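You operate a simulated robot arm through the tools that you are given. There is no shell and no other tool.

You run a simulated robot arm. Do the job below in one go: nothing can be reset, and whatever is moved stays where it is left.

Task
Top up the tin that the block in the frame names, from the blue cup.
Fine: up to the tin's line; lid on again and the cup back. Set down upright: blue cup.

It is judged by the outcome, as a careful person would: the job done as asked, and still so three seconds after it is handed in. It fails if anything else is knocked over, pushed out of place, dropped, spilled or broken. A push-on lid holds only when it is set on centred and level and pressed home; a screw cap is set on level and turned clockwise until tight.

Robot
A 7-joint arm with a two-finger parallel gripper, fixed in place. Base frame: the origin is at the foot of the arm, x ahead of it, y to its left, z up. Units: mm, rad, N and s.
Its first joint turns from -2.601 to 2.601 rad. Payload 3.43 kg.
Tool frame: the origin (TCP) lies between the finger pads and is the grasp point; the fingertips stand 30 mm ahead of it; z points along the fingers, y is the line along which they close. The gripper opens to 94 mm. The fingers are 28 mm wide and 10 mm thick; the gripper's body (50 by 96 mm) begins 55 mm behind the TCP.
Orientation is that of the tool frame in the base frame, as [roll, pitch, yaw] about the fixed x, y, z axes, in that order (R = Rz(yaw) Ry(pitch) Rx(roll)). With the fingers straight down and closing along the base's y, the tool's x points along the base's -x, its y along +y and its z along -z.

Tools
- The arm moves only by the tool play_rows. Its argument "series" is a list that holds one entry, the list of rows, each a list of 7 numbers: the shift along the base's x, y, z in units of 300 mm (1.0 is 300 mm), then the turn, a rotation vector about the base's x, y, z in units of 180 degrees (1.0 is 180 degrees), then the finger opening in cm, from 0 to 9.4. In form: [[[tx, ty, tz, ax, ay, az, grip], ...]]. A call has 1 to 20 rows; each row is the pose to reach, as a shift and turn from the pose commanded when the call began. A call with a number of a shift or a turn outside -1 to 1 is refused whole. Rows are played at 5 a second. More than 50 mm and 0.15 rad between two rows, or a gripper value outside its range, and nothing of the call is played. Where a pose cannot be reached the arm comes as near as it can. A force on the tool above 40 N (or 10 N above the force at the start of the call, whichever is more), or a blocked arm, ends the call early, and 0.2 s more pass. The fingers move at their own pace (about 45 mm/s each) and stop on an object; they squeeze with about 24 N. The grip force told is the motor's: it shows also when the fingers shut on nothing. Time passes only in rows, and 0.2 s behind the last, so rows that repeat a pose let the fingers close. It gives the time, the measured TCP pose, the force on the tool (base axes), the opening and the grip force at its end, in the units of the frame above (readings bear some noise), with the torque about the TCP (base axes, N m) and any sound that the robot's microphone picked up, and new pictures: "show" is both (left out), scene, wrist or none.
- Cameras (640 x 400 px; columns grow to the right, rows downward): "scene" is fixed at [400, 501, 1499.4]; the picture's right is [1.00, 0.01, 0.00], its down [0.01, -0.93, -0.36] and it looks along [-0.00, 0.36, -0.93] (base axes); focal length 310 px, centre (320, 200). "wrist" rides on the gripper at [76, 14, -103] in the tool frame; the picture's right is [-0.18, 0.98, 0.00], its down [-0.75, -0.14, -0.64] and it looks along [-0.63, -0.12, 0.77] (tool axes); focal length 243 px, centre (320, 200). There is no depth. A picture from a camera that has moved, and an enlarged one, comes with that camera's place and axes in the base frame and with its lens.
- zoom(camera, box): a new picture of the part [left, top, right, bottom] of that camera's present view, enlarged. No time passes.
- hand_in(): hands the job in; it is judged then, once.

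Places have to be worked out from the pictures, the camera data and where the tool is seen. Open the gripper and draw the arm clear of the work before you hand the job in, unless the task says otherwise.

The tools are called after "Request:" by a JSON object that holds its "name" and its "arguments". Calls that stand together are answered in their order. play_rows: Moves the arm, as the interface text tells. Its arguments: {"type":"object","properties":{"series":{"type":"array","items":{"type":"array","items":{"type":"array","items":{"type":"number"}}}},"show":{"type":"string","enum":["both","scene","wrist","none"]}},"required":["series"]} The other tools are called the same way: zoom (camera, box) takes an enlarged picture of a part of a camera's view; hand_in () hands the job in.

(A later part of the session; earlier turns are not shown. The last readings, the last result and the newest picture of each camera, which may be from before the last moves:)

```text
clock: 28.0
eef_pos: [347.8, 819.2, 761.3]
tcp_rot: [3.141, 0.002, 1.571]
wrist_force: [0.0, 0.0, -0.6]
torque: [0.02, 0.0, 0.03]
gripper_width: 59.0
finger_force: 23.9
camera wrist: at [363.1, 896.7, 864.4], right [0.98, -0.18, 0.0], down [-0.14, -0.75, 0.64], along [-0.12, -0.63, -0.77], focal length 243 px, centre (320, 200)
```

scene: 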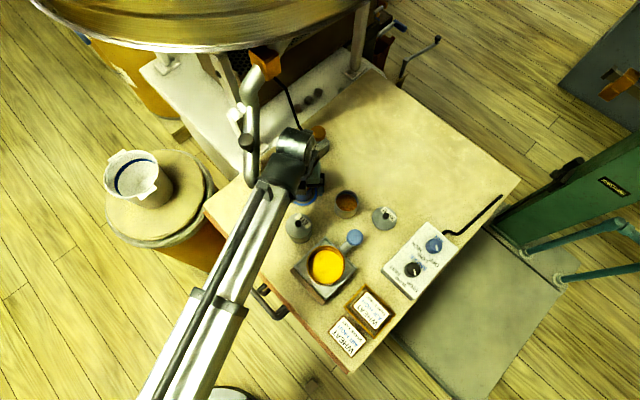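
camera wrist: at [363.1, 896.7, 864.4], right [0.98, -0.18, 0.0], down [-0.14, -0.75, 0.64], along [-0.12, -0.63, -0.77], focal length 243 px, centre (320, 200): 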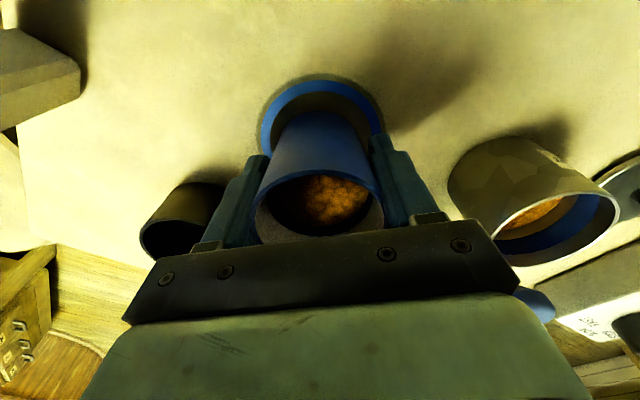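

The cup is gripped at 59 mm. I'll lift it straight up 35 mm first, to check that it holds and stays level.

Request:
{"name": "play_rows", "arguments": {"series": [[[0, 0, 0.02, 0, 0, 0, 3.0], [0, 0, 0.05, 0, 0, 0, 3.0], [0, 0, 0.09, 0, 0, 0, 3.0], [0, 0, 0.12, 0, 0, 0, 3.0], [0, 0, 0.12, 0, 0, 0, 3.0]]]}}

```text
clock: 29.2
eef_pos: [349.3, 819.3, 797.4]
tcp_rot: [-3.141, 0.001, 1.57]
wrist_force: [0.3, 0.5, -1.1]
torque: [-0.02, -0.03, -0.01]
gripper_width: 58.8
finger_force: 23.8
camera wrist: at [363.9, 896.8, 899.8], right [0.98, -0.18, 0.0], down [-0.14, -0.75, 0.64], along [-0.12, -0.63, -0.77], focal length 243 px, centre (320, 200)
```

scene: 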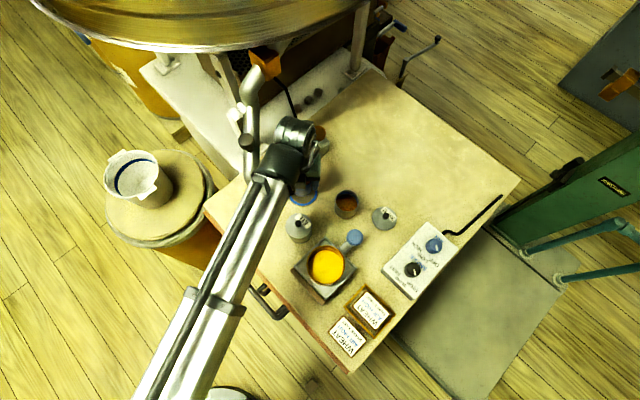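
wrist: 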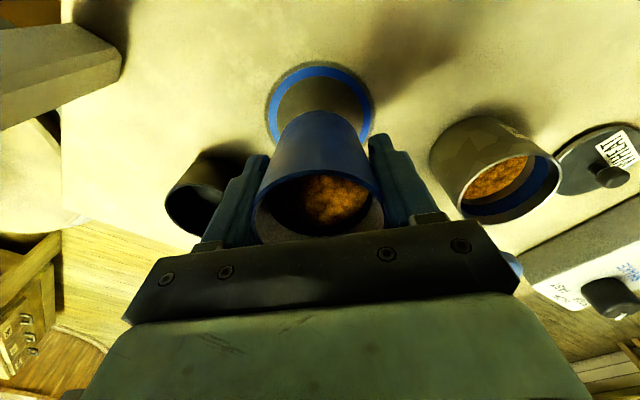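

The cup is up and level in the grip. I'll raise it to about z 880 and carry it right, to a spot where I can look into the tin before pouring.

Request:
{"name": "play_rows", "arguments": {"series": [[[0, 0, 0.1, 0, 0, 0, 3.0], [0, 0, 0.19, 0, 0, 0, 3.0], [0, -0.02, 0.27, 0, 0, 0, 3.0], [0.08, -0.04, 0.3, 0, 0, 0, 3.0], [0.16, -0.06, 0.3, 0, 0, 0, 3.0], [0.23, -0.06, 0.3, 0, 0, 0, 3.0], [0.23, -0.06, 0.3, 0, 0, 0, 3.0]]]}}

Request:
{"name": "zoom", "arguments": {"camera": "wrist", "box": [340, 20, 480, 140]}}

Request:
{"name": "zoom", "arguments": {"camera": "scene", "box": [300, 160, 400, 230]}}

```text
clock: 30.8
eef_pos: [417.0, 803.0, 887.6]
tcp_rot: [-3.141, 0.002, 1.57]
wrist_force: [0.3, -0.1, -1.2]
torque: [0.05, -0.01, -0.01]
gripper_width: 58.8
finger_force: 24.2
camera wrist: at [432.1, 879.1, 989.9], right [0.98, -0.18, 0.0], down [-0.14, -0.75, 0.64], along [-0.12, -0.63, -0.77], focal length 243 px, centre (320, 200)
```

scene: 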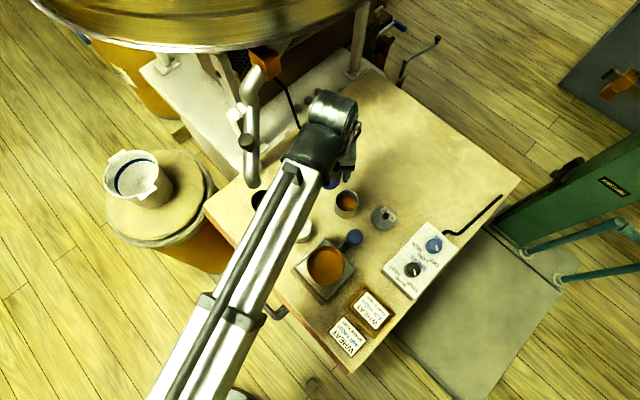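
wrist: 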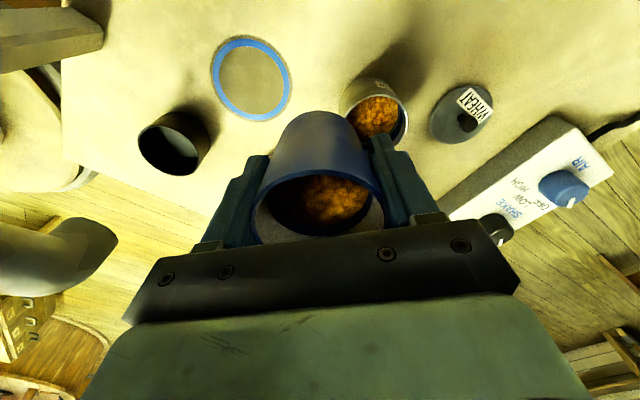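

```text
3.33 times, centred on (410, 80) of wrist
camera zoom: at [432.1, 879.1, 989.9], right [0.98, -0.18, 0.0], down [-0.14, -0.75, 0.64], along [-0.12, -0.63, -0.77], focal length 809 px, centre (20, 600)
```

zoom: 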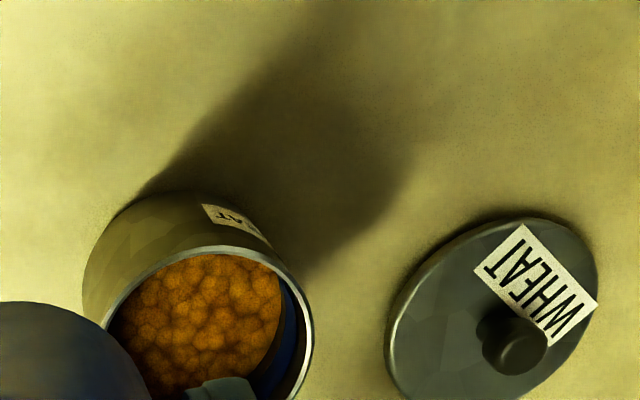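

```text
5.71 times, centred on (350, 195) of scene
camera zoom: at [400.0, 501.0, 1499.4], right [1.0, 0.01, 0.0], down [0.01, -0.93, -0.36], along [0.0, 0.36, -0.93], focal length 1774 px, centre (149, 229)
```

zoom: 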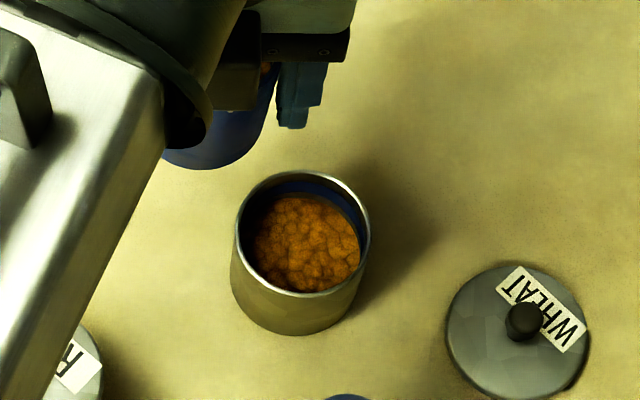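

The tin's side label also reads WHEAT, and the scene camera can see into it from here. I'll take a tighter enlargement to read the grain level against the line.

Request:
{"name": "zoom", "arguments": {"camera": "scene", "box": [328, 182, 368, 217]}}

Request:
{"name": "zoom", "arguments": {"camera": "wrist", "box": [335, 70, 415, 145]}}

```text
11.43 times, centred on (348, 200) of scene
camera zoom: at [400.0, 501.0, 1499.4], right [1.0, 0.01, 0.0], down [0.01, -0.93, -0.36], along [0.0, 0.36, -0.93], focal length 3548 px, centre (0, 206)
```

zoom: 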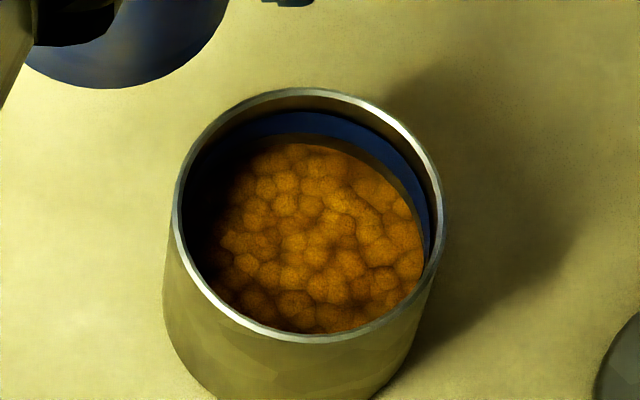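

```text
5.33 times, centred on (375, 108) of wrist
camera zoom: at [432.1, 879.1, 989.9], right [0.98, -0.18, 0.0], down [-0.14, -0.75, 0.64], along [-0.12, -0.63, -0.77], focal length 1294 px, centre (27, 693)
```

zoom: 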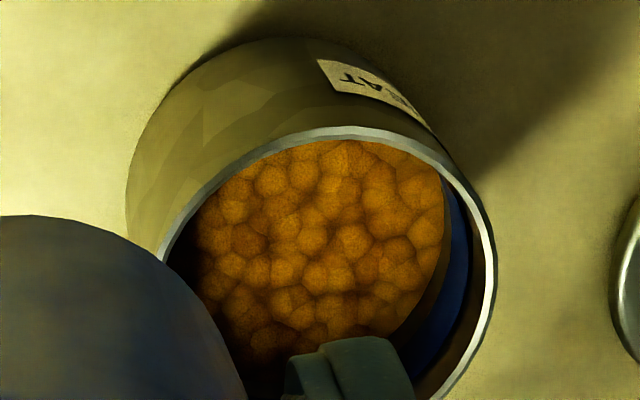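

The grain is about 3 to 4 mm below the blue line, which is a band about 12 to 14 mm tall on the inner wall; I'll aim inside the band. I'll bring the cup over the far side of the tin and tip it toward the base to about 29°, keeping the lip above the tin's middle.

Request:
{"name": "play_rows", "arguments": {"series": [[[0.08, 0.02, -0.03, 0, 0, 0, 3.0], [0.152, 0.045, -0.064, 0, 0, 0, 3.0], [0.152, 0.05, -0.1, 0.02, 0, 0, 3.0], [0.152, 0.056, -0.142, 0.04, 0, 0, 3.0], [0.152, 0.0657, -0.1513, 0.08, 0, 0, 3.0], [0.152, 0.0737, -0.17, 0.12, 0, 0, 3.0], [0.152, 0.0797, -0.1973, 0.16, 0, 0, 3.0], [0.152, 0.0797, -0.1973, 0.16, 0, 0, 3.0]]]}}

Request:
{"name": "zoom", "arguments": {"camera": "wrist", "box": [220, 60, 420, 240]}}

Request:
{"name": "zoom", "arguments": {"camera": "scene", "box": [300, 130, 420, 230]}}

```text
clock: 32.6
eef_pos: [464.5, 827.4, 827.6]
tcp_rot: [-3.141, -0.504, 1.571]
wrist_force: [-0.3, -0.1, -1.6]
torque: [0.0, 0.01, -0.01]
gripper_width: 58.7
finger_force: 24.2
camera wrist: at [479.2, 844.8, 954.3], right [0.98, -0.16, -0.09], down [-0.14, -0.97, 0.2], along [-0.12, -0.18, -0.98], focal length 243 px, centre (320, 200)
```

scene: 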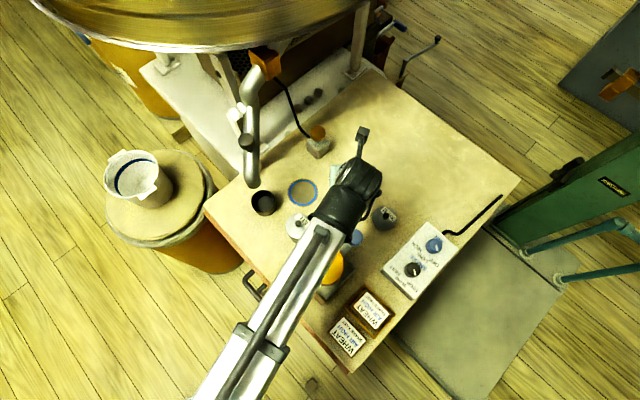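
wrist: 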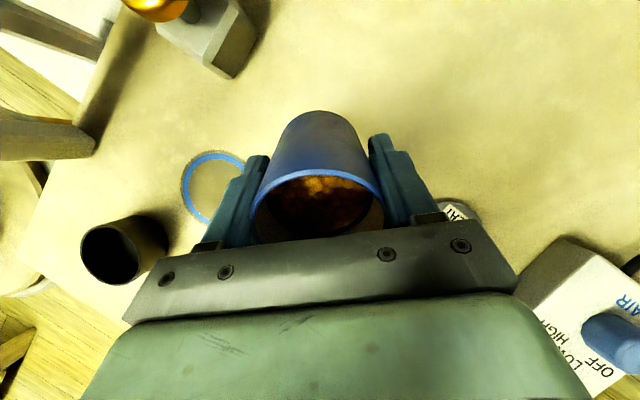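

```text
2.22 times, centred on (320, 150) of wrist
camera zoom: at [479.2, 844.8, 954.3], right [0.98, -0.16, -0.09], down [-0.14, -0.97, 0.2], along [-0.12, -0.18, -0.98], focal length 539 px, centre (320, 311)
```

zoom: 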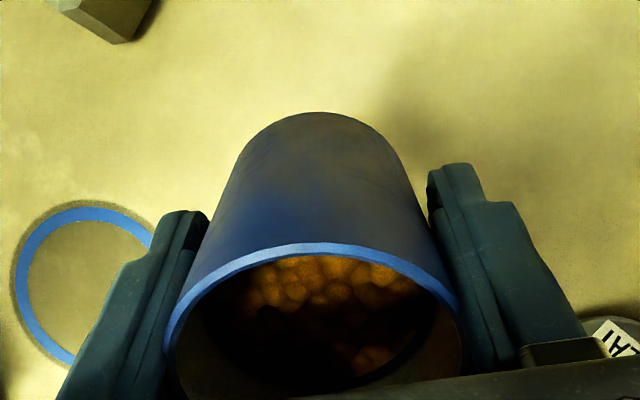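

```text
4.00 times, centred on (360, 180) of scene
camera zoom: at [400.0, 501.0, 1499.4], right [1.0, 0.01, 0.0], down [0.01, -0.93, -0.36], along [0.0, 0.36, -0.93], focal length 1242 px, centre (160, 280)
```

zoom: 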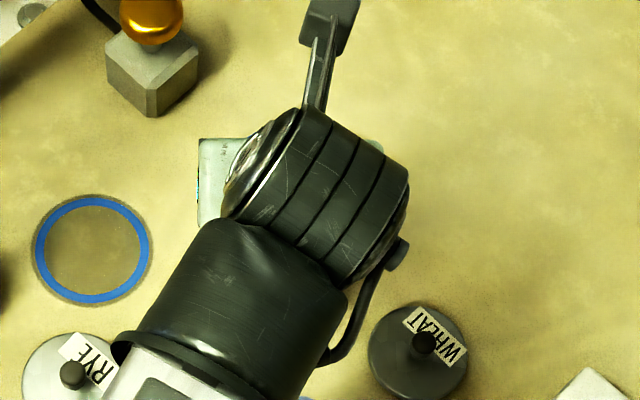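

The tip is at 29° as commanded, the cup is firm in the grip, and nothing is flowing yet. I'll continue to 43° with the lip held over the tin.

Request:
{"name": "play_rows", "arguments": {"series": [[[0, 0.002, -0.012, 0.02, 0, 0, 3.0], [0, 0.004, -0.0237, 0.04, 0, 0, 3.0], [0, 0.005, -0.032, 0.06, 0, 0, 3.0], [0, 0.006, -0.0403, 0.08, 0, 0, 3.0], [0, 0.006, -0.0403, 0.08, 0, 0, 3.0]]], "show": "wrist"}}

Request:
{"name": "zoom", "arguments": {"camera": "wrist", "box": [220, 60, 420, 240]}}

```text
clock: 33.8
eef_pos: [462.5, 828.6, 815.5]
tcp_rot: [3.141, -0.752, 1.57]
wrist_force: [0.5, -0.6, -1.4]
torque: [0.04, -0.02, -0.01]
gripper_width: 58.7
finger_force: 24.6
camera wrist: at [478.3, 814.4, 942.5], right [0.98, -0.13, -0.13], down [-0.14, -0.99, -0.05], along [-0.12, 0.06, -0.99], focal length 243 px, centre (320, 200)
```

wrist: 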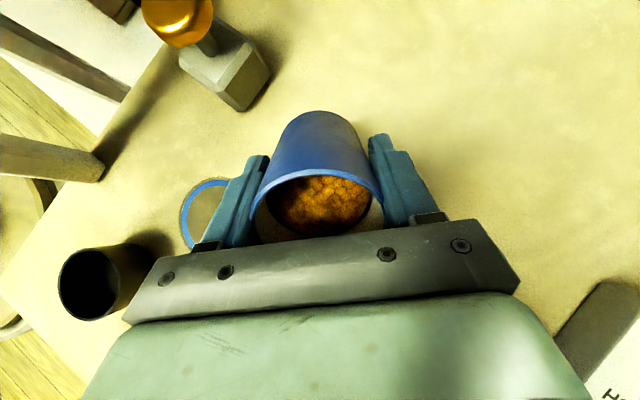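

```text
2.22 times, centred on (320, 150) of wrist
camera zoom: at [478.3, 814.4, 942.5], right [0.98, -0.13, -0.13], down [-0.14, -0.99, -0.05], along [-0.12, 0.06, -0.99], focal length 539 px, centre (320, 311)
```

zoom: 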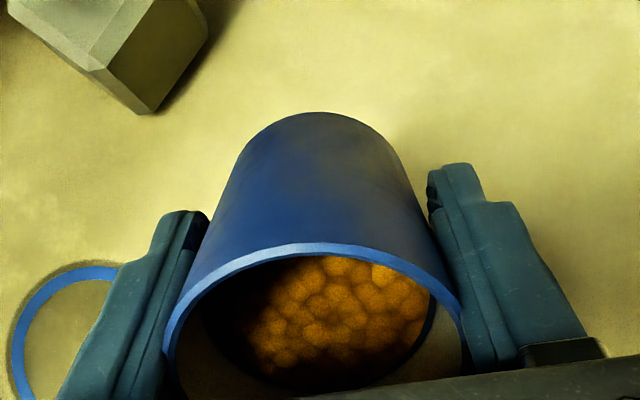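

There's no flow at 43°; the grain surface in the cup looks unchanged. I'll tip on to 50° and pause there.

Request:
{"name": "play_rows", "arguments": {"series": [[[0, 0, 0, 0.02, 0, 0, 3.0], [0, 0, 0.0003, 0.04, 0, 0, 3.0], [0, 0, 0.0003, 0.04, 0, 0, 3.0]]], "show": "wrist"}}

Request:
{"name": "zoom", "arguments": {"camera": "wrist", "box": [220, 60, 420, 240]}}

```text
clock: 34.6
eef_pos: [464.6, 828.9, 815.9]
tcp_rot: [-3.141, -0.879, 1.571]
wrist_force: [0.1, 0.3, -1.3]
torque: [-0.01, 0.03, 0.02]
gripper_width: 58.7
finger_force: 23.5
camera wrist: at [478.2, 798.8, 939.9], right [0.98, -0.12, -0.14], down [-0.14, -0.98, -0.17], along [-0.12, 0.19, -0.98], focal length 243 px, centre (320, 200)
```

wrist: 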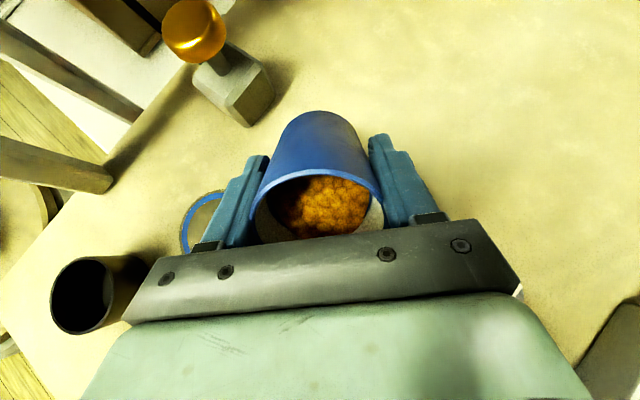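

```text
2.22 times, centred on (320, 150) of wrist
camera zoom: at [478.2, 798.8, 939.9], right [0.98, -0.12, -0.14], down [-0.14, -0.98, -0.17], along [-0.12, 0.19, -0.98], focal length 539 px, centre (320, 311)
```

zoom: 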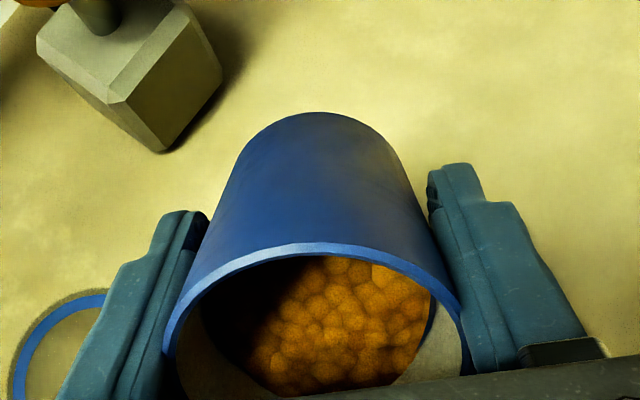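

At 50° the grain has slid toward the lip but doesn't seem to run out yet. I'll tip a little further, to 57°, and look again.

Request:
{"name": "play_rows", "arguments": {"series": [[[0, -0.001, 0.005, 0.02, 0, 0, 3.0], [0, -0.003, 0.0103, 0.04, 0, 0, 3.0], [0, -0.003, 0.0103, 0.04, 0, 0, 3.0]]], "show": "wrist"}}

Request:
{"name": "zoom", "arguments": {"camera": "wrist", "box": [220, 60, 420, 240]}}

```text
clock: 35.4
eef_pos: [463.0, 828.2, 818.6]
tcp_rot: [-3.141, -1.003, 1.572]
wrist_force: [-0.1, -0.5, -1.1]
torque: [-0.03, 0.0, -0.02]
gripper_width: 58.7
finger_force: 24.6
camera wrist: at [478.2, 782.6, 938.0], right [0.98, -0.1, -0.16], down [-0.14, -0.95, -0.29], along [-0.12, 0.31, -0.94], focal length 243 px, centre (320, 200)
```

wrist: 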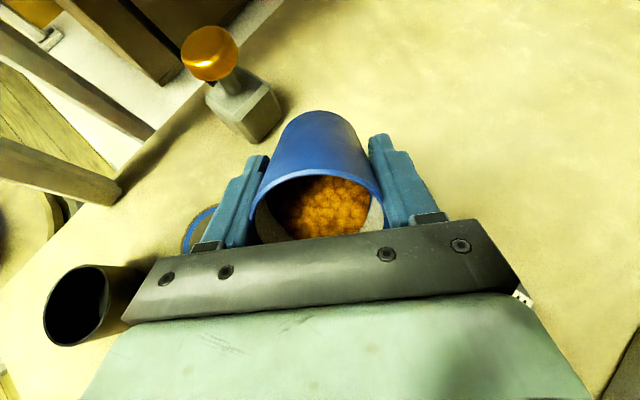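

```text
2.22 times, centred on (320, 150) of wrist
camera zoom: at [478.2, 782.6, 938.0], right [0.98, -0.1, -0.16], down [-0.14, -0.95, -0.29], along [-0.12, 0.31, -0.94], focal length 539 px, centre (320, 311)
```

zoom: 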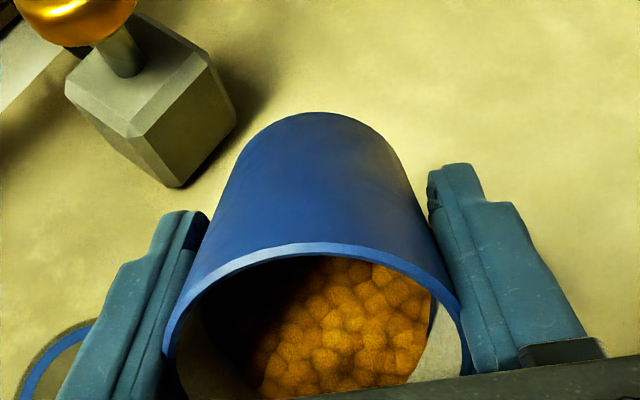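

Still no clear outflow at 57°, since grain needs a steeper tip than a liquid. I'll go on to 65° and pause again.

Request:
{"name": "play_rows", "arguments": {"series": [[[0, -0.002, 0.008, 0.02, 0, 0, 3.0], [0, -0.0043, 0.0163, 0.04, 0, 0, 3.0], [0, -0.0043, 0.0163, 0.04, 0, 0, 3.0]]], "show": "both"}}

Request:
{"name": "zoom", "arguments": {"camera": "wrist", "box": [220, 60, 420, 240]}}

Request:
{"name": "zoom", "arguments": {"camera": "scene", "box": [300, 130, 420, 230]}}

```text
clock: 36.2
eef_pos: [463.1, 825.3, 823.7]
tcp_rot: [3.14, -1.13, 1.573]
wrist_force: [0.6, -0.1, -1.0]
torque: [0.04, 0.02, 0.03]
gripper_width: 58.7
finger_force: 23.9
camera wrist: at [477.6, 765.9, 936.3], right [0.98, -0.08, -0.17], down [-0.14, -0.9, -0.41], along [-0.12, 0.42, -0.9], focal length 243 px, centre (320, 200)
```

scene: 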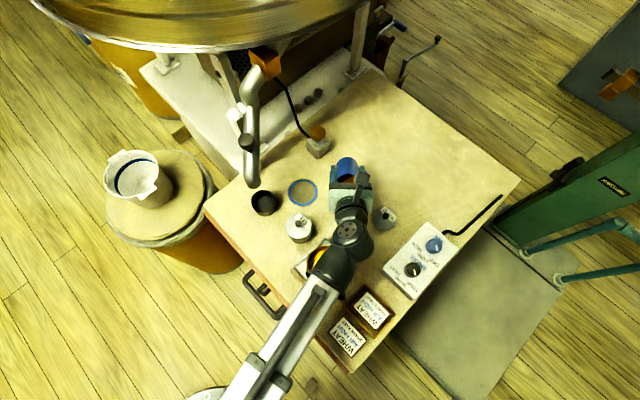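
wrist: 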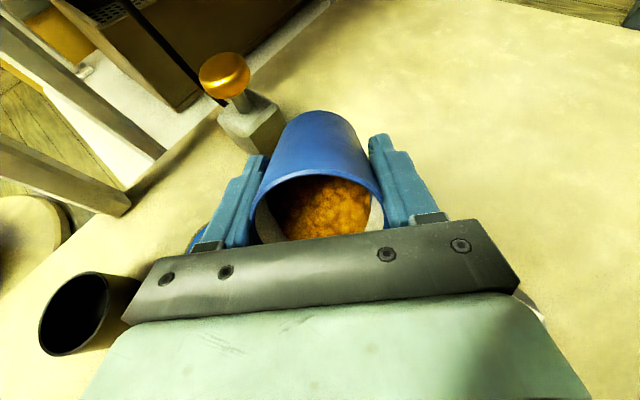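

```text
2.22 times, centred on (320, 150) of wrist
camera zoom: at [477.6, 765.9, 936.3], right [0.98, -0.08, -0.17], down [-0.14, -0.9, -0.41], along [-0.12, 0.42, -0.9], focal length 539 px, centre (320, 311)
```

zoom: 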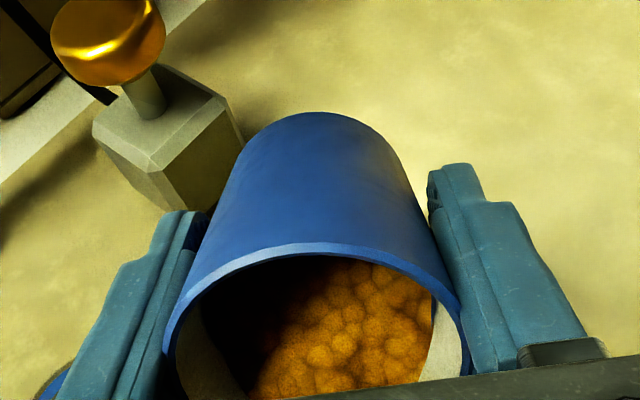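

```text
4.00 times, centred on (360, 180) of scene
camera zoom: at [400.0, 501.0, 1499.4], right [1.0, 0.01, 0.0], down [0.01, -0.93, -0.36], along [0.0, 0.36, -0.93], focal length 1242 px, centre (160, 280)
```

zoom: 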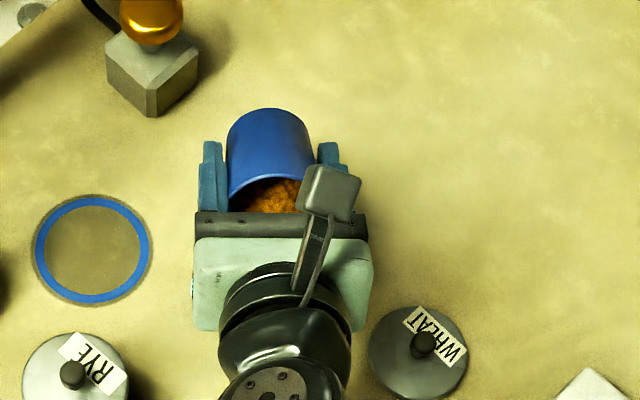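

At 65° the scene view shows grain well down toward the lip but no stream. I'll tip a small step to 68.5° and hold briefly.

Request:
{"name": "play_rows", "arguments": {"series": [[[0, -0.003, 0.008, 0.02, 0, 0, 3.0], [0, -0.003, 0.008, 0.02, 0, 0, 3.0], [0, -0.003, 0.008, 0.02, 0, 0, 3.0]]], "show": "none"}}

Request:
{"name": "zoom", "arguments": {"camera": "wrist", "box": [220, 60, 420, 240]}}

Request:
{"name": "zoom", "arguments": {"camera": "scene", "box": [320, 140, 400, 210]}}

```text
clock: 37.0
eef_pos: [463.7, 824.6, 824.9]
tcp_rot: [3.141, -1.193, 1.571]
wrist_force: [-0.4, -0.4, -2.3]
torque: [-0.01, -0.02, 0.03]
gripper_width: 58.6
finger_force: 23.9
```

```text
2.22 times, centred on (320, 150) of wrist
camera zoom: at [477.6, 758.1, 935.2], right [0.98, -0.07, -0.17], down [-0.14, -0.88, -0.46], along [-0.12, 0.48, -0.87], focal length 539 px, centre (320, 311)
```

zoom: 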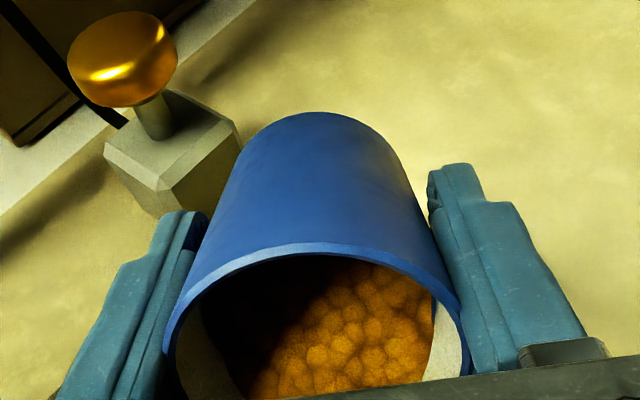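

```text
5.71 times, centred on (360, 175) of scene
camera zoom: at [400.0, 501.0, 1499.4], right [1.0, 0.01, 0.0], down [0.01, -0.93, -0.36], along [0.0, 0.36, -0.93], focal length 1774 px, centre (91, 343)
```

zoom: 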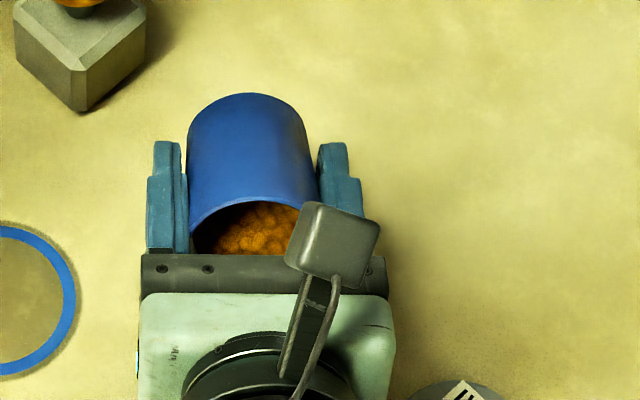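

No change visible yet at 68.5°. I'll tip another small step to 72° and hold.

Request:
{"name": "play_rows", "arguments": {"series": [[[0, -0.0037, 0.0077, 0.02, 0, 0, 3.0], [0, -0.0037, 0.0077, 0.02, 0, 0, 3.0], [0, -0.0037, 0.0077, 0.02, 0, 0, 3.0]]], "show": "none"}}

Request:
{"name": "zoom", "arguments": {"camera": "wrist", "box": [220, 60, 420, 240]}}

Request:
{"name": "zoom", "arguments": {"camera": "scene", "box": [320, 140, 400, 210]}}

```text
clock: 37.8
eef_pos: [463.6, 823.8, 828.8]
tcp_rot: [-3.141, -1.255, 1.571]
wrist_force: [0.0, 1.4, -0.8]
torque: [-0.01, 0.01, 0.0]
gripper_width: 58.6
finger_force: 24.2
```

```text
2.22 times, centred on (320, 150) of wrist
camera zoom: at [477.8, 750.4, 933.1], right [0.98, -0.06, -0.17], down [-0.14, -0.84, -0.52], along [-0.12, 0.53, -0.84], focal length 539 px, centre (320, 311)
```

zoom: 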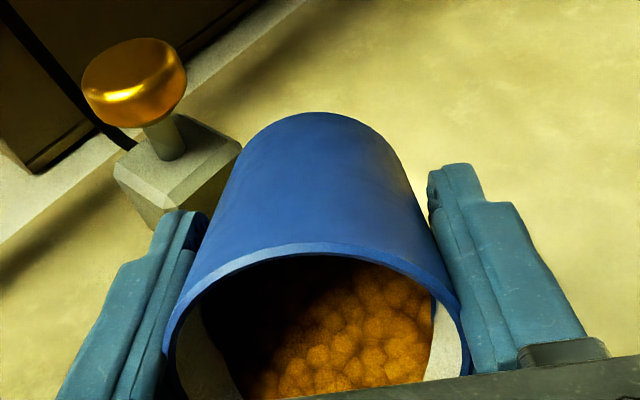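

```text
5.71 times, centred on (360, 175) of scene
camera zoom: at [400.0, 501.0, 1499.4], right [1.0, 0.01, 0.0], down [0.01, -0.93, -0.36], along [0.0, 0.36, -0.93], focal length 1774 px, centre (91, 343)
```

zoom: 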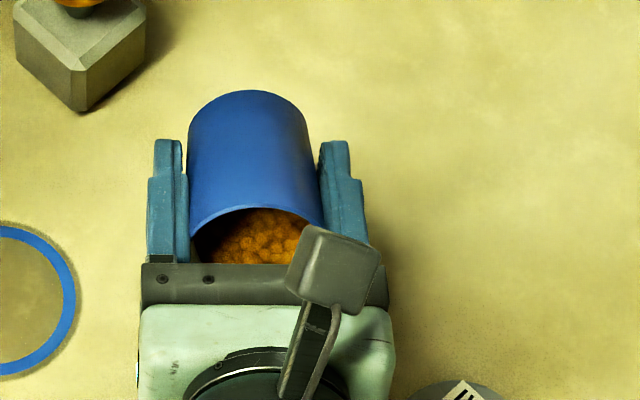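

I can't see into the tin from this pose, so I'll tip back upright along the same path and move aside to check what has gone in.

Request:
{"name": "play_rows", "arguments": {"series": [[[0, 0.0067, -0.0157, -0.04, 0, 0, 3.0], [0, 0.011, -0.032, -0.08, 0, 0, 3.0], [0, 0.0133, -0.042, -0.12, 0, 0, 3.0], [0, 0.0137, -0.0423, -0.16, 0, 0, 3.0], [0, 0.0117, -0.0257, -0.2, 0, 0, 3.0], [0, 0.0077, -0.002, -0.24, 0, 0, 3.0], [0, 0.0017, 0.0253, -0.28, 0, 0, 3.0], [0, -0.0063, 0.044, -0.32, 0, 0, 3.0], [0, -0.016, 0.0643, -0.36, 0, 0, 3.0], [0, -0.0273, 0.131, -0.4, 0, 0, 3.0], [-0.08, -0.05, 0.165, -0.4, 0, 0, 3.0], [-0.152, -0.072, 0.195, -0.4, 0, 0, 3.0], [-0.152, -0.072, 0.195, -0.4, 0, 0, 3.0]]], "show": "both"}}

Request:
{"name": "zoom", "arguments": {"camera": "scene", "box": [328, 182, 368, 217]}}

Request:
{"name": "zoom", "arguments": {"camera": "wrist", "box": [335, 70, 415, 145]}}

Request:
{"name": "zoom", "arguments": {"camera": "wrist", "box": [240, 100, 420, 250]}}

```text
clock: 40.6
eef_pos: [418.4, 804.4, 888.4]
tcp_rot: [-3.141, 0.001, 1.569]
wrist_force: [0.1, -1.1, -1.3]
torque: [-0.02, 0.03, -0.01]
gripper_width: 58.9
finger_force: 24.0
camera wrist: at [432.0, 879.9, 990.3], right [0.98, -0.18, 0.0], down [-0.14, -0.75, 0.64], along [-0.12, -0.63, -0.77], focal length 243 px, centre (320, 200)
```

scene: 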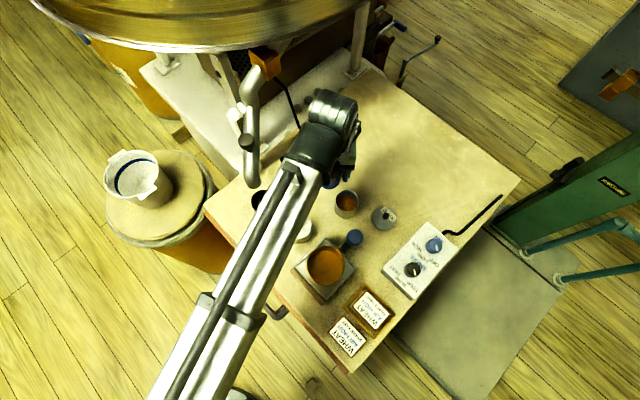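
wrist: 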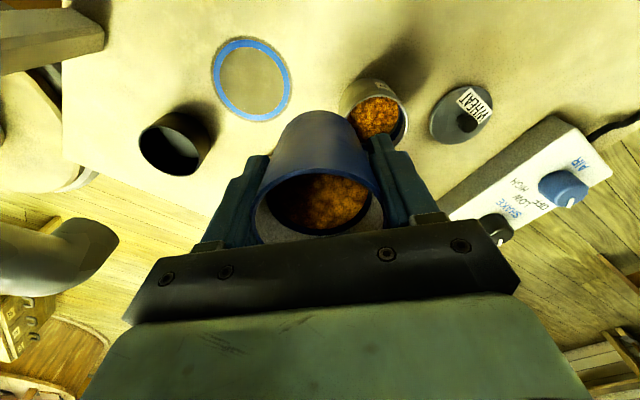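

```text
11.43 times, centred on (348, 200) of scene
camera zoom: at [400.0, 501.0, 1499.4], right [1.0, 0.01, 0.0], down [0.01, -0.93, -0.36], along [0.0, 0.36, -0.93], focal length 3548 px, centre (0, 206)
```

zoom: 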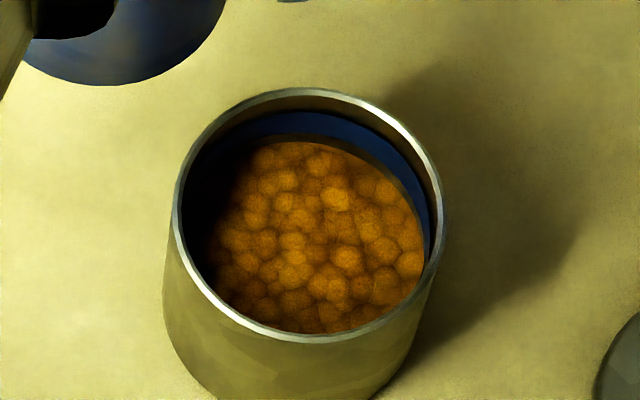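

```text
5.33 times, centred on (375, 108) of wrist
camera zoom: at [432.0, 879.9, 990.3], right [0.98, -0.18, 0.0], down [-0.14, -0.75, 0.64], along [-0.12, -0.63, -0.77], focal length 1294 px, centre (27, 693)
```

zoom: 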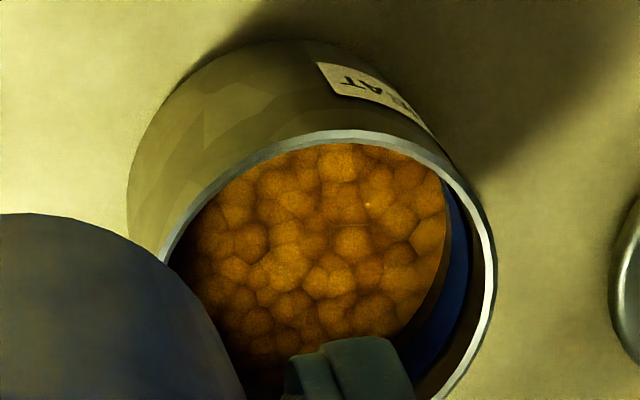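

```text
2.67 times, centred on (330, 175) of wrist
camera zoom: at [432.0, 879.9, 990.3], right [0.98, -0.18, 0.0], down [-0.14, -0.75, 0.64], along [-0.12, -0.63, -0.77], focal length 647 px, centre (293, 267)
```

zoom: 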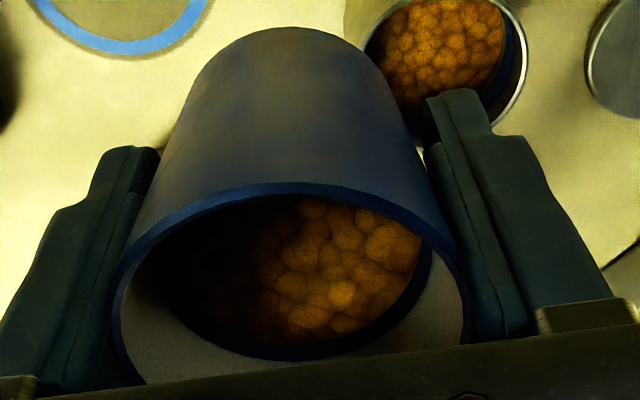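

The tin's level has hardly changed, so the flow only begins at about 70°. I'll repeat the approach and go to 76° with a short hold.

Request:
{"name": "play_rows", "arguments": {"series": [[[0.08, 0.02, -0.03, 0, 0, 0, 3.0], [0.152, 0.045, -0.064, 0, 0, 0, 3.0], [0.152, 0.056, -0.142, 0.04, 0, 0, 3.0], [0.152, 0.0657, -0.1513, 0.08, 0, 0, 3.0], [0.152, 0.0737, -0.17, 0.12, 0, 0, 3.0], [0.152, 0.0797, -0.1973, 0.16, 0, 0, 3.0], [0.152, 0.0837, -0.221, 0.2, 0, 0, 3.0], [0.152, 0.0857, -0.2377, 0.24, 0, 0, 3.0], [0.152, 0.0853, -0.2373, 0.28, 0, 0, 3.0], [0.152, 0.083, -0.2273, 0.32, 0, 0, 3.0], [0.152, 0.0787, -0.211, 0.36, 0, 0, 3.0], [0.152, 0.072, -0.1953, 0.4, 0, 0, 3.0], [0.152, 0.0683, -0.188, 0.42, 0, 0, 3.0], [0.152, 0.0683, -0.188, 0.42, 0, 0, 3.0]]], "show": "none"}}

Request:
{"name": "zoom", "arguments": {"camera": "wrist", "box": [220, 60, 420, 240]}}

Request:
{"name": "zoom", "arguments": {"camera": "scene", "box": [320, 140, 400, 210]}}

```text
clock: 43.6
eef_pos: [464.1, 822.5, 831.3]
tcp_rot: [3.139, -1.316, 1.574]
wrist_force: [0.1, 0.1, -0.5]
torque: [-0.02, -0.01, 0.02]
gripper_width: 58.7
finger_force: 23.9
```

```text
2.22 times, centred on (320, 150) of wrist
camera zoom: at [478.0, 742.6, 930.4], right [0.98, -0.05, -0.18], down [-0.14, -0.81, -0.57], along [-0.12, 0.58, -0.8], focal length 539 px, centre (320, 311)
```

zoom: 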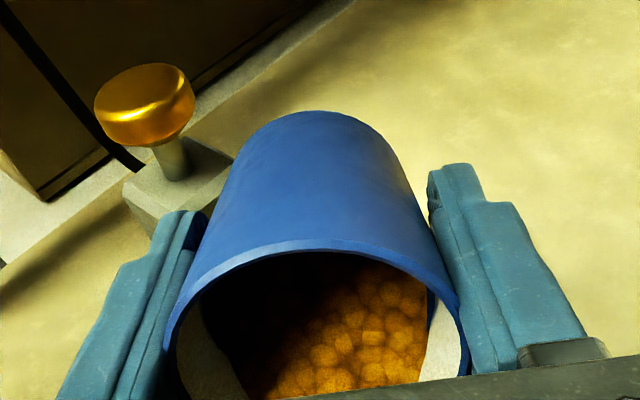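

```text
5.71 times, centred on (360, 175) of scene
camera zoom: at [400.0, 501.0, 1499.4], right [1.0, 0.01, 0.0], down [0.01, -0.93, -0.36], along [0.0, 0.36, -0.93], focal length 1774 px, centre (91, 343)
```

zoom: 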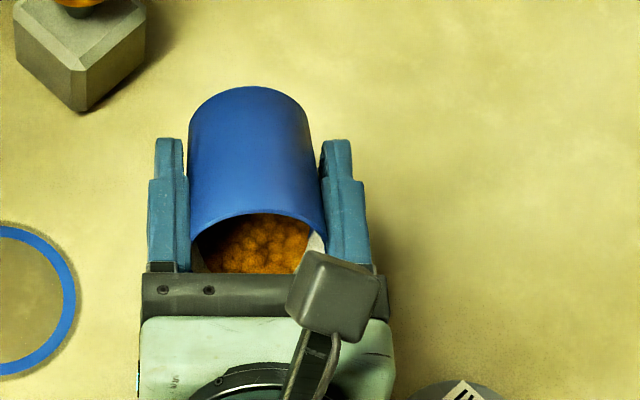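

Grain is lying against the lower wall near the lip at 76°, with no heavy stream. I'll step to 79° and hold for two rows.

Request:
{"name": "play_rows", "arguments": {"series": [[[0, -0.0047, 0.0073, 0.02, 0, 0, 3.0], [0, -0.0047, 0.0073, 0.02, 0, 0, 3.0], [0, -0.0047, 0.0073, 0.02, 0, 0, 3.0]]], "show": "none"}}

Request:
{"name": "zoom", "arguments": {"camera": "wrist", "box": [220, 60, 420, 240]}}

Request:
{"name": "zoom", "arguments": {"camera": "scene", "box": [320, 140, 400, 210]}}

```text
clock: 44.4
eef_pos: [464.3, 821.0, 831.7]
tcp_rot: [3.14, -1.379, 1.572]
wrist_force: [0.2, -0.2, -0.2]
torque: [-0.02, -0.01, -0.02]
gripper_width: 58.6
finger_force: 24.3
```

```text
2.22 times, centred on (320, 150) of wrist
camera zoom: at [478.7, 735.7, 927.1], right [0.98, -0.03, -0.18], down [-0.14, -0.77, -0.62], along [-0.12, 0.63, -0.76], focal length 539 px, centre (320, 311)
```

zoom: 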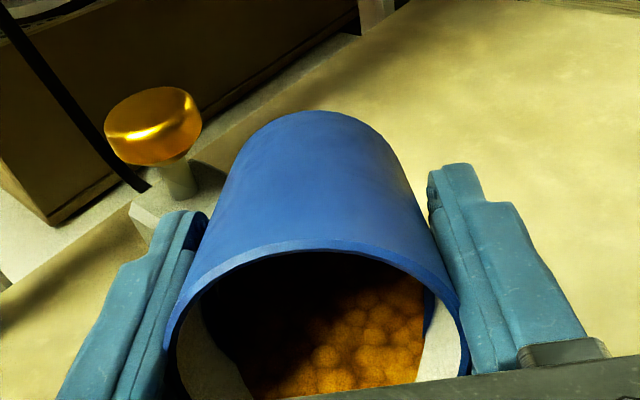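

```text
5.71 times, centred on (360, 175) of scene
camera zoom: at [400.0, 501.0, 1499.4], right [1.0, 0.01, 0.0], down [0.01, -0.93, -0.36], along [0.0, 0.36, -0.93], focal length 1774 px, centre (91, 343)
```

zoom: 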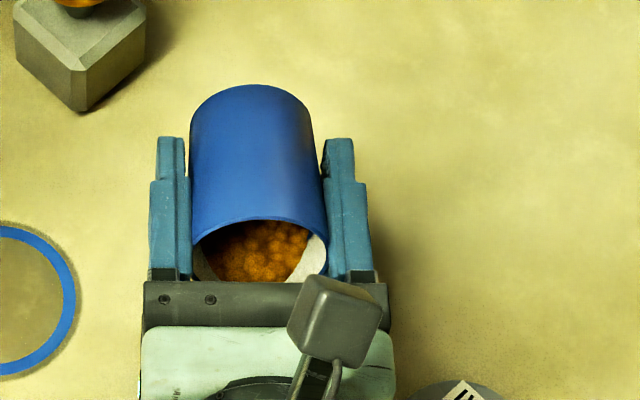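

The grain surface inside the cup has receded, so it is running out now. I'll tip back the same way and check the tin.

Request:
{"name": "play_rows", "arguments": {"series": [[[0, 0.0083, -0.0147, -0.04, 0, 0, 3.0], [0, 0.015, -0.0303, -0.08, 0, 0, 3.0], [0, 0.0193, -0.0467, -0.12, 0, 0, 3.0], [0, 0.0217, -0.0567, -0.16, 0, 0, 3.0], [0, 0.022, -0.057, -0.2, 0, 0, 3.0], [0, 0.02, -0.0403, -0.24, 0, 0, 3.0], [0, 0.016, -0.0167, -0.28, 0, 0, 3.0], [0, 0.01, 0.0107, -0.32, 0, 0, 3.0], [0, 0.002, 0.0293, -0.36, 0, 0, 3.0], [0, -0.0077, 0.0497, -0.4, 0, 0, 3.0], [0, -0.019, 0.1163, -0.44, 0, 0, 3.0], [-0.08, -0.042, 0.15, -0.44, 0, 0, 3.0], [-0.152, -0.0637, 0.1807, -0.44, 0, 0, 3.0], [-0.152, -0.0637, 0.1807, -0.44, 0, 0, 3.0]]], "show": "both"}}

Request:
{"name": "zoom", "arguments": {"camera": "scene", "box": [328, 182, 368, 217]}}

Request:
{"name": "zoom", "arguments": {"camera": "wrist", "box": [335, 70, 415, 145]}}

Request:
{"name": "zoom", "arguments": {"camera": "wrist", "box": [240, 100, 420, 250]}}

```text
clock: 47.4
eef_pos: [417.2, 802.7, 887.4]
tcp_rot: [-3.141, 0.003, 1.571]
wrist_force: [0.2, -0.4, -0.9]
torque: [0.03, 0.0, 0.01]
gripper_width: 58.6
finger_force: 23.3
camera wrist: at [431.0, 878.3, 989.8], right [0.98, -0.18, 0.0], down [-0.14, -0.75, 0.64], along [-0.12, -0.63, -0.77], focal length 243 px, centre (320, 200)
```

scene: 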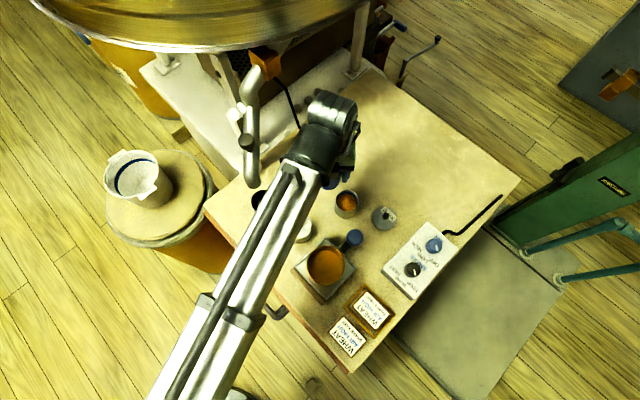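
wrist: 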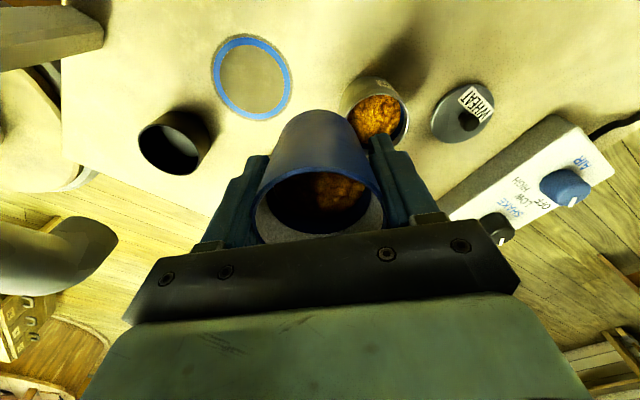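

```text
11.43 times, centred on (348, 200) of scene
camera zoom: at [400.0, 501.0, 1499.4], right [1.0, 0.01, 0.0], down [0.01, -0.93, -0.36], along [0.0, 0.36, -0.93], focal length 3548 px, centre (0, 206)
```

zoom: 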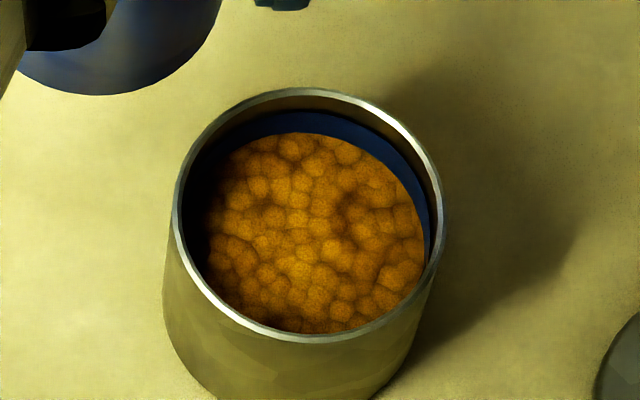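

```text
5.33 times, centred on (375, 108) of wrist
camera zoom: at [431.0, 878.3, 989.8], right [0.98, -0.18, 0.0], down [-0.14, -0.75, 0.64], along [-0.12, -0.63, -0.77], focal length 1294 px, centre (27, 693)
```

zoom: 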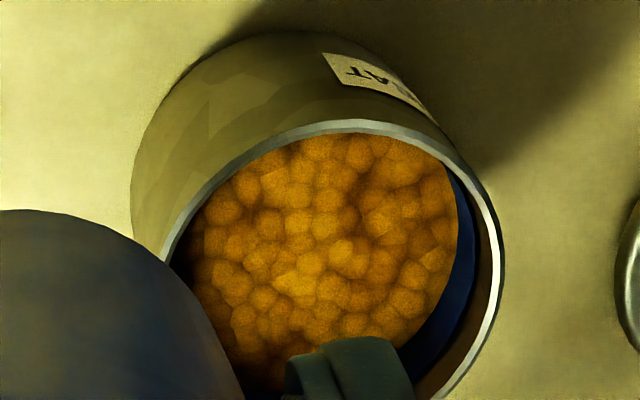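

```text
2.67 times, centred on (330, 175) of wrist
camera zoom: at [431.0, 878.3, 989.8], right [0.98, -0.18, 0.0], down [-0.14, -0.75, 0.64], along [-0.12, -0.63, -0.77], focal length 647 px, centre (293, 267)
```

zoom: 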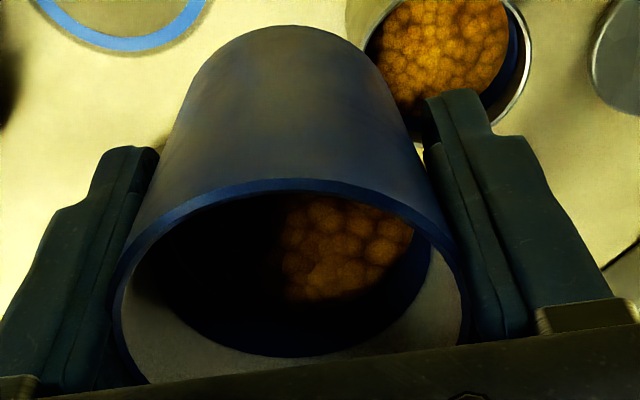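

The tin's level has risen about 6 mm and now just touches the lower edge of the blue band. I'll enlarge that far wall further to judge how much more it needs.

Request:
{"name": "zoom", "arguments": {"camera": "scene", "box": [338, 186, 360, 200]}}

Request:
{"name": "zoom", "arguments": {"camera": "wrist", "box": [380, 85, 415, 145]}}

```text
16.00 times, centred on (349, 193) of scene
camera zoom: at [400.0, 501.0, 1499.4], right [1.0, 0.01, 0.0], down [0.01, -0.93, -0.36], along [0.0, 0.36, -0.93], focal length 4967 px, centre (-144, 312)
```

zoom: 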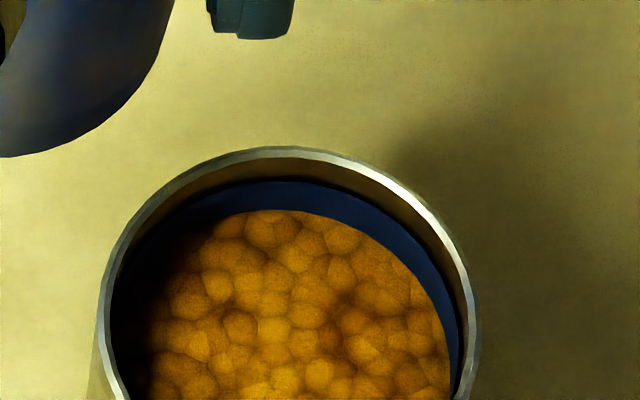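

```text
6.67 times, centred on (398, 115) of wrist
camera zoom: at [431.0, 878.3, 989.8], right [0.98, -0.18, 0.0], down [-0.14, -0.75, 0.64], along [-0.12, -0.63, -0.77], focal length 1618 px, centre (-197, 767)
```

zoom: 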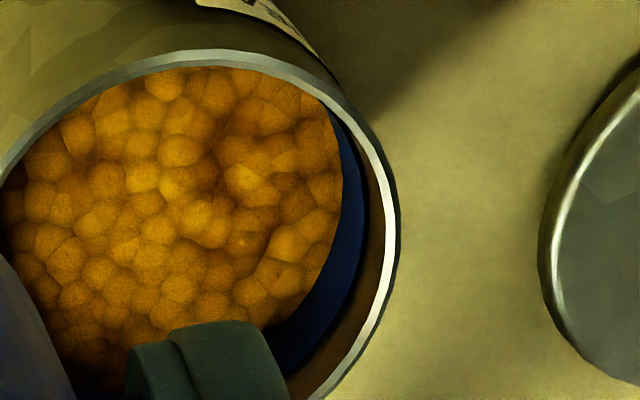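

The grain stands about 2 mm above the band's lower edge. Another 4 to 5 mm would put it at mid-band, and the table round the tin is clean. I'll pour again to about 83°, which I judge adds 3 to 4 mm.

Request:
{"name": "play_rows", "arguments": {"series": [[[0.08, 0.02, -0.03, 0, 0, 0, 3.0], [0.152, 0.045, -0.064, 0, 0, 0, 3.0], [0.152, 0.056, -0.142, 0.04, 0, 0, 3.0], [0.152, 0.0657, -0.1513, 0.08, 0, 0, 3.0], [0.152, 0.0737, -0.17, 0.12, 0, 0, 3.0], [0.152, 0.0797, -0.1973, 0.16, 0, 0, 3.0], [0.152, 0.0837, -0.221, 0.2, 0, 0, 3.0], [0.152, 0.0857, -0.2377, 0.24, 0, 0, 3.0], [0.152, 0.0853, -0.2373, 0.28, 0, 0, 3.0], [0.152, 0.083, -0.2273, 0.32, 0, 0, 3.0], [0.152, 0.0787, -0.211, 0.36, 0, 0, 3.0], [0.152, 0.072, -0.1953, 0.4, 0, 0, 3.0], [0.152, 0.0637, -0.1807, 0.44, 0, 0, 3.0], [0.152, 0.0583, -0.1733, 0.462, 0, 0, 3.0], [0.152, 0.0583, -0.1733, 0.462, 0, 0, 3.0], [0.152, 0.0583, -0.1733, 0.462, 0, 0, 3.0]]], "show": "none"}}

Request:
{"name": "zoom", "arguments": {"camera": "scene", "box": [320, 140, 400, 210]}}

```text
clock: 50.8
eef_pos: [462.8, 820.3, 835.3]
tcp_rot: [3.14, -1.45, 1.573]
wrist_force: [0.7, 0.3, -0.2]
torque: [0.02, 0.02, -0.02]
gripper_width: 58.6
finger_force: 24.0
```

```text
5.71 times, centred on (360, 175) of scene
camera zoom: at [400.0, 501.0, 1499.4], right [1.0, 0.01, 0.0], down [0.01, -0.93, -0.36], along [0.0, 0.36, -0.93], focal length 1774 px, centre (91, 343)
```

zoom: 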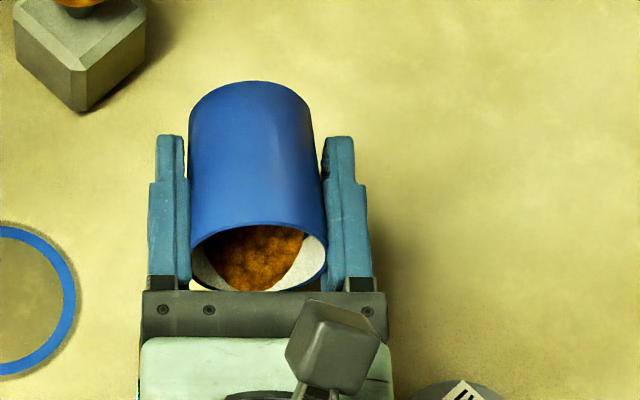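

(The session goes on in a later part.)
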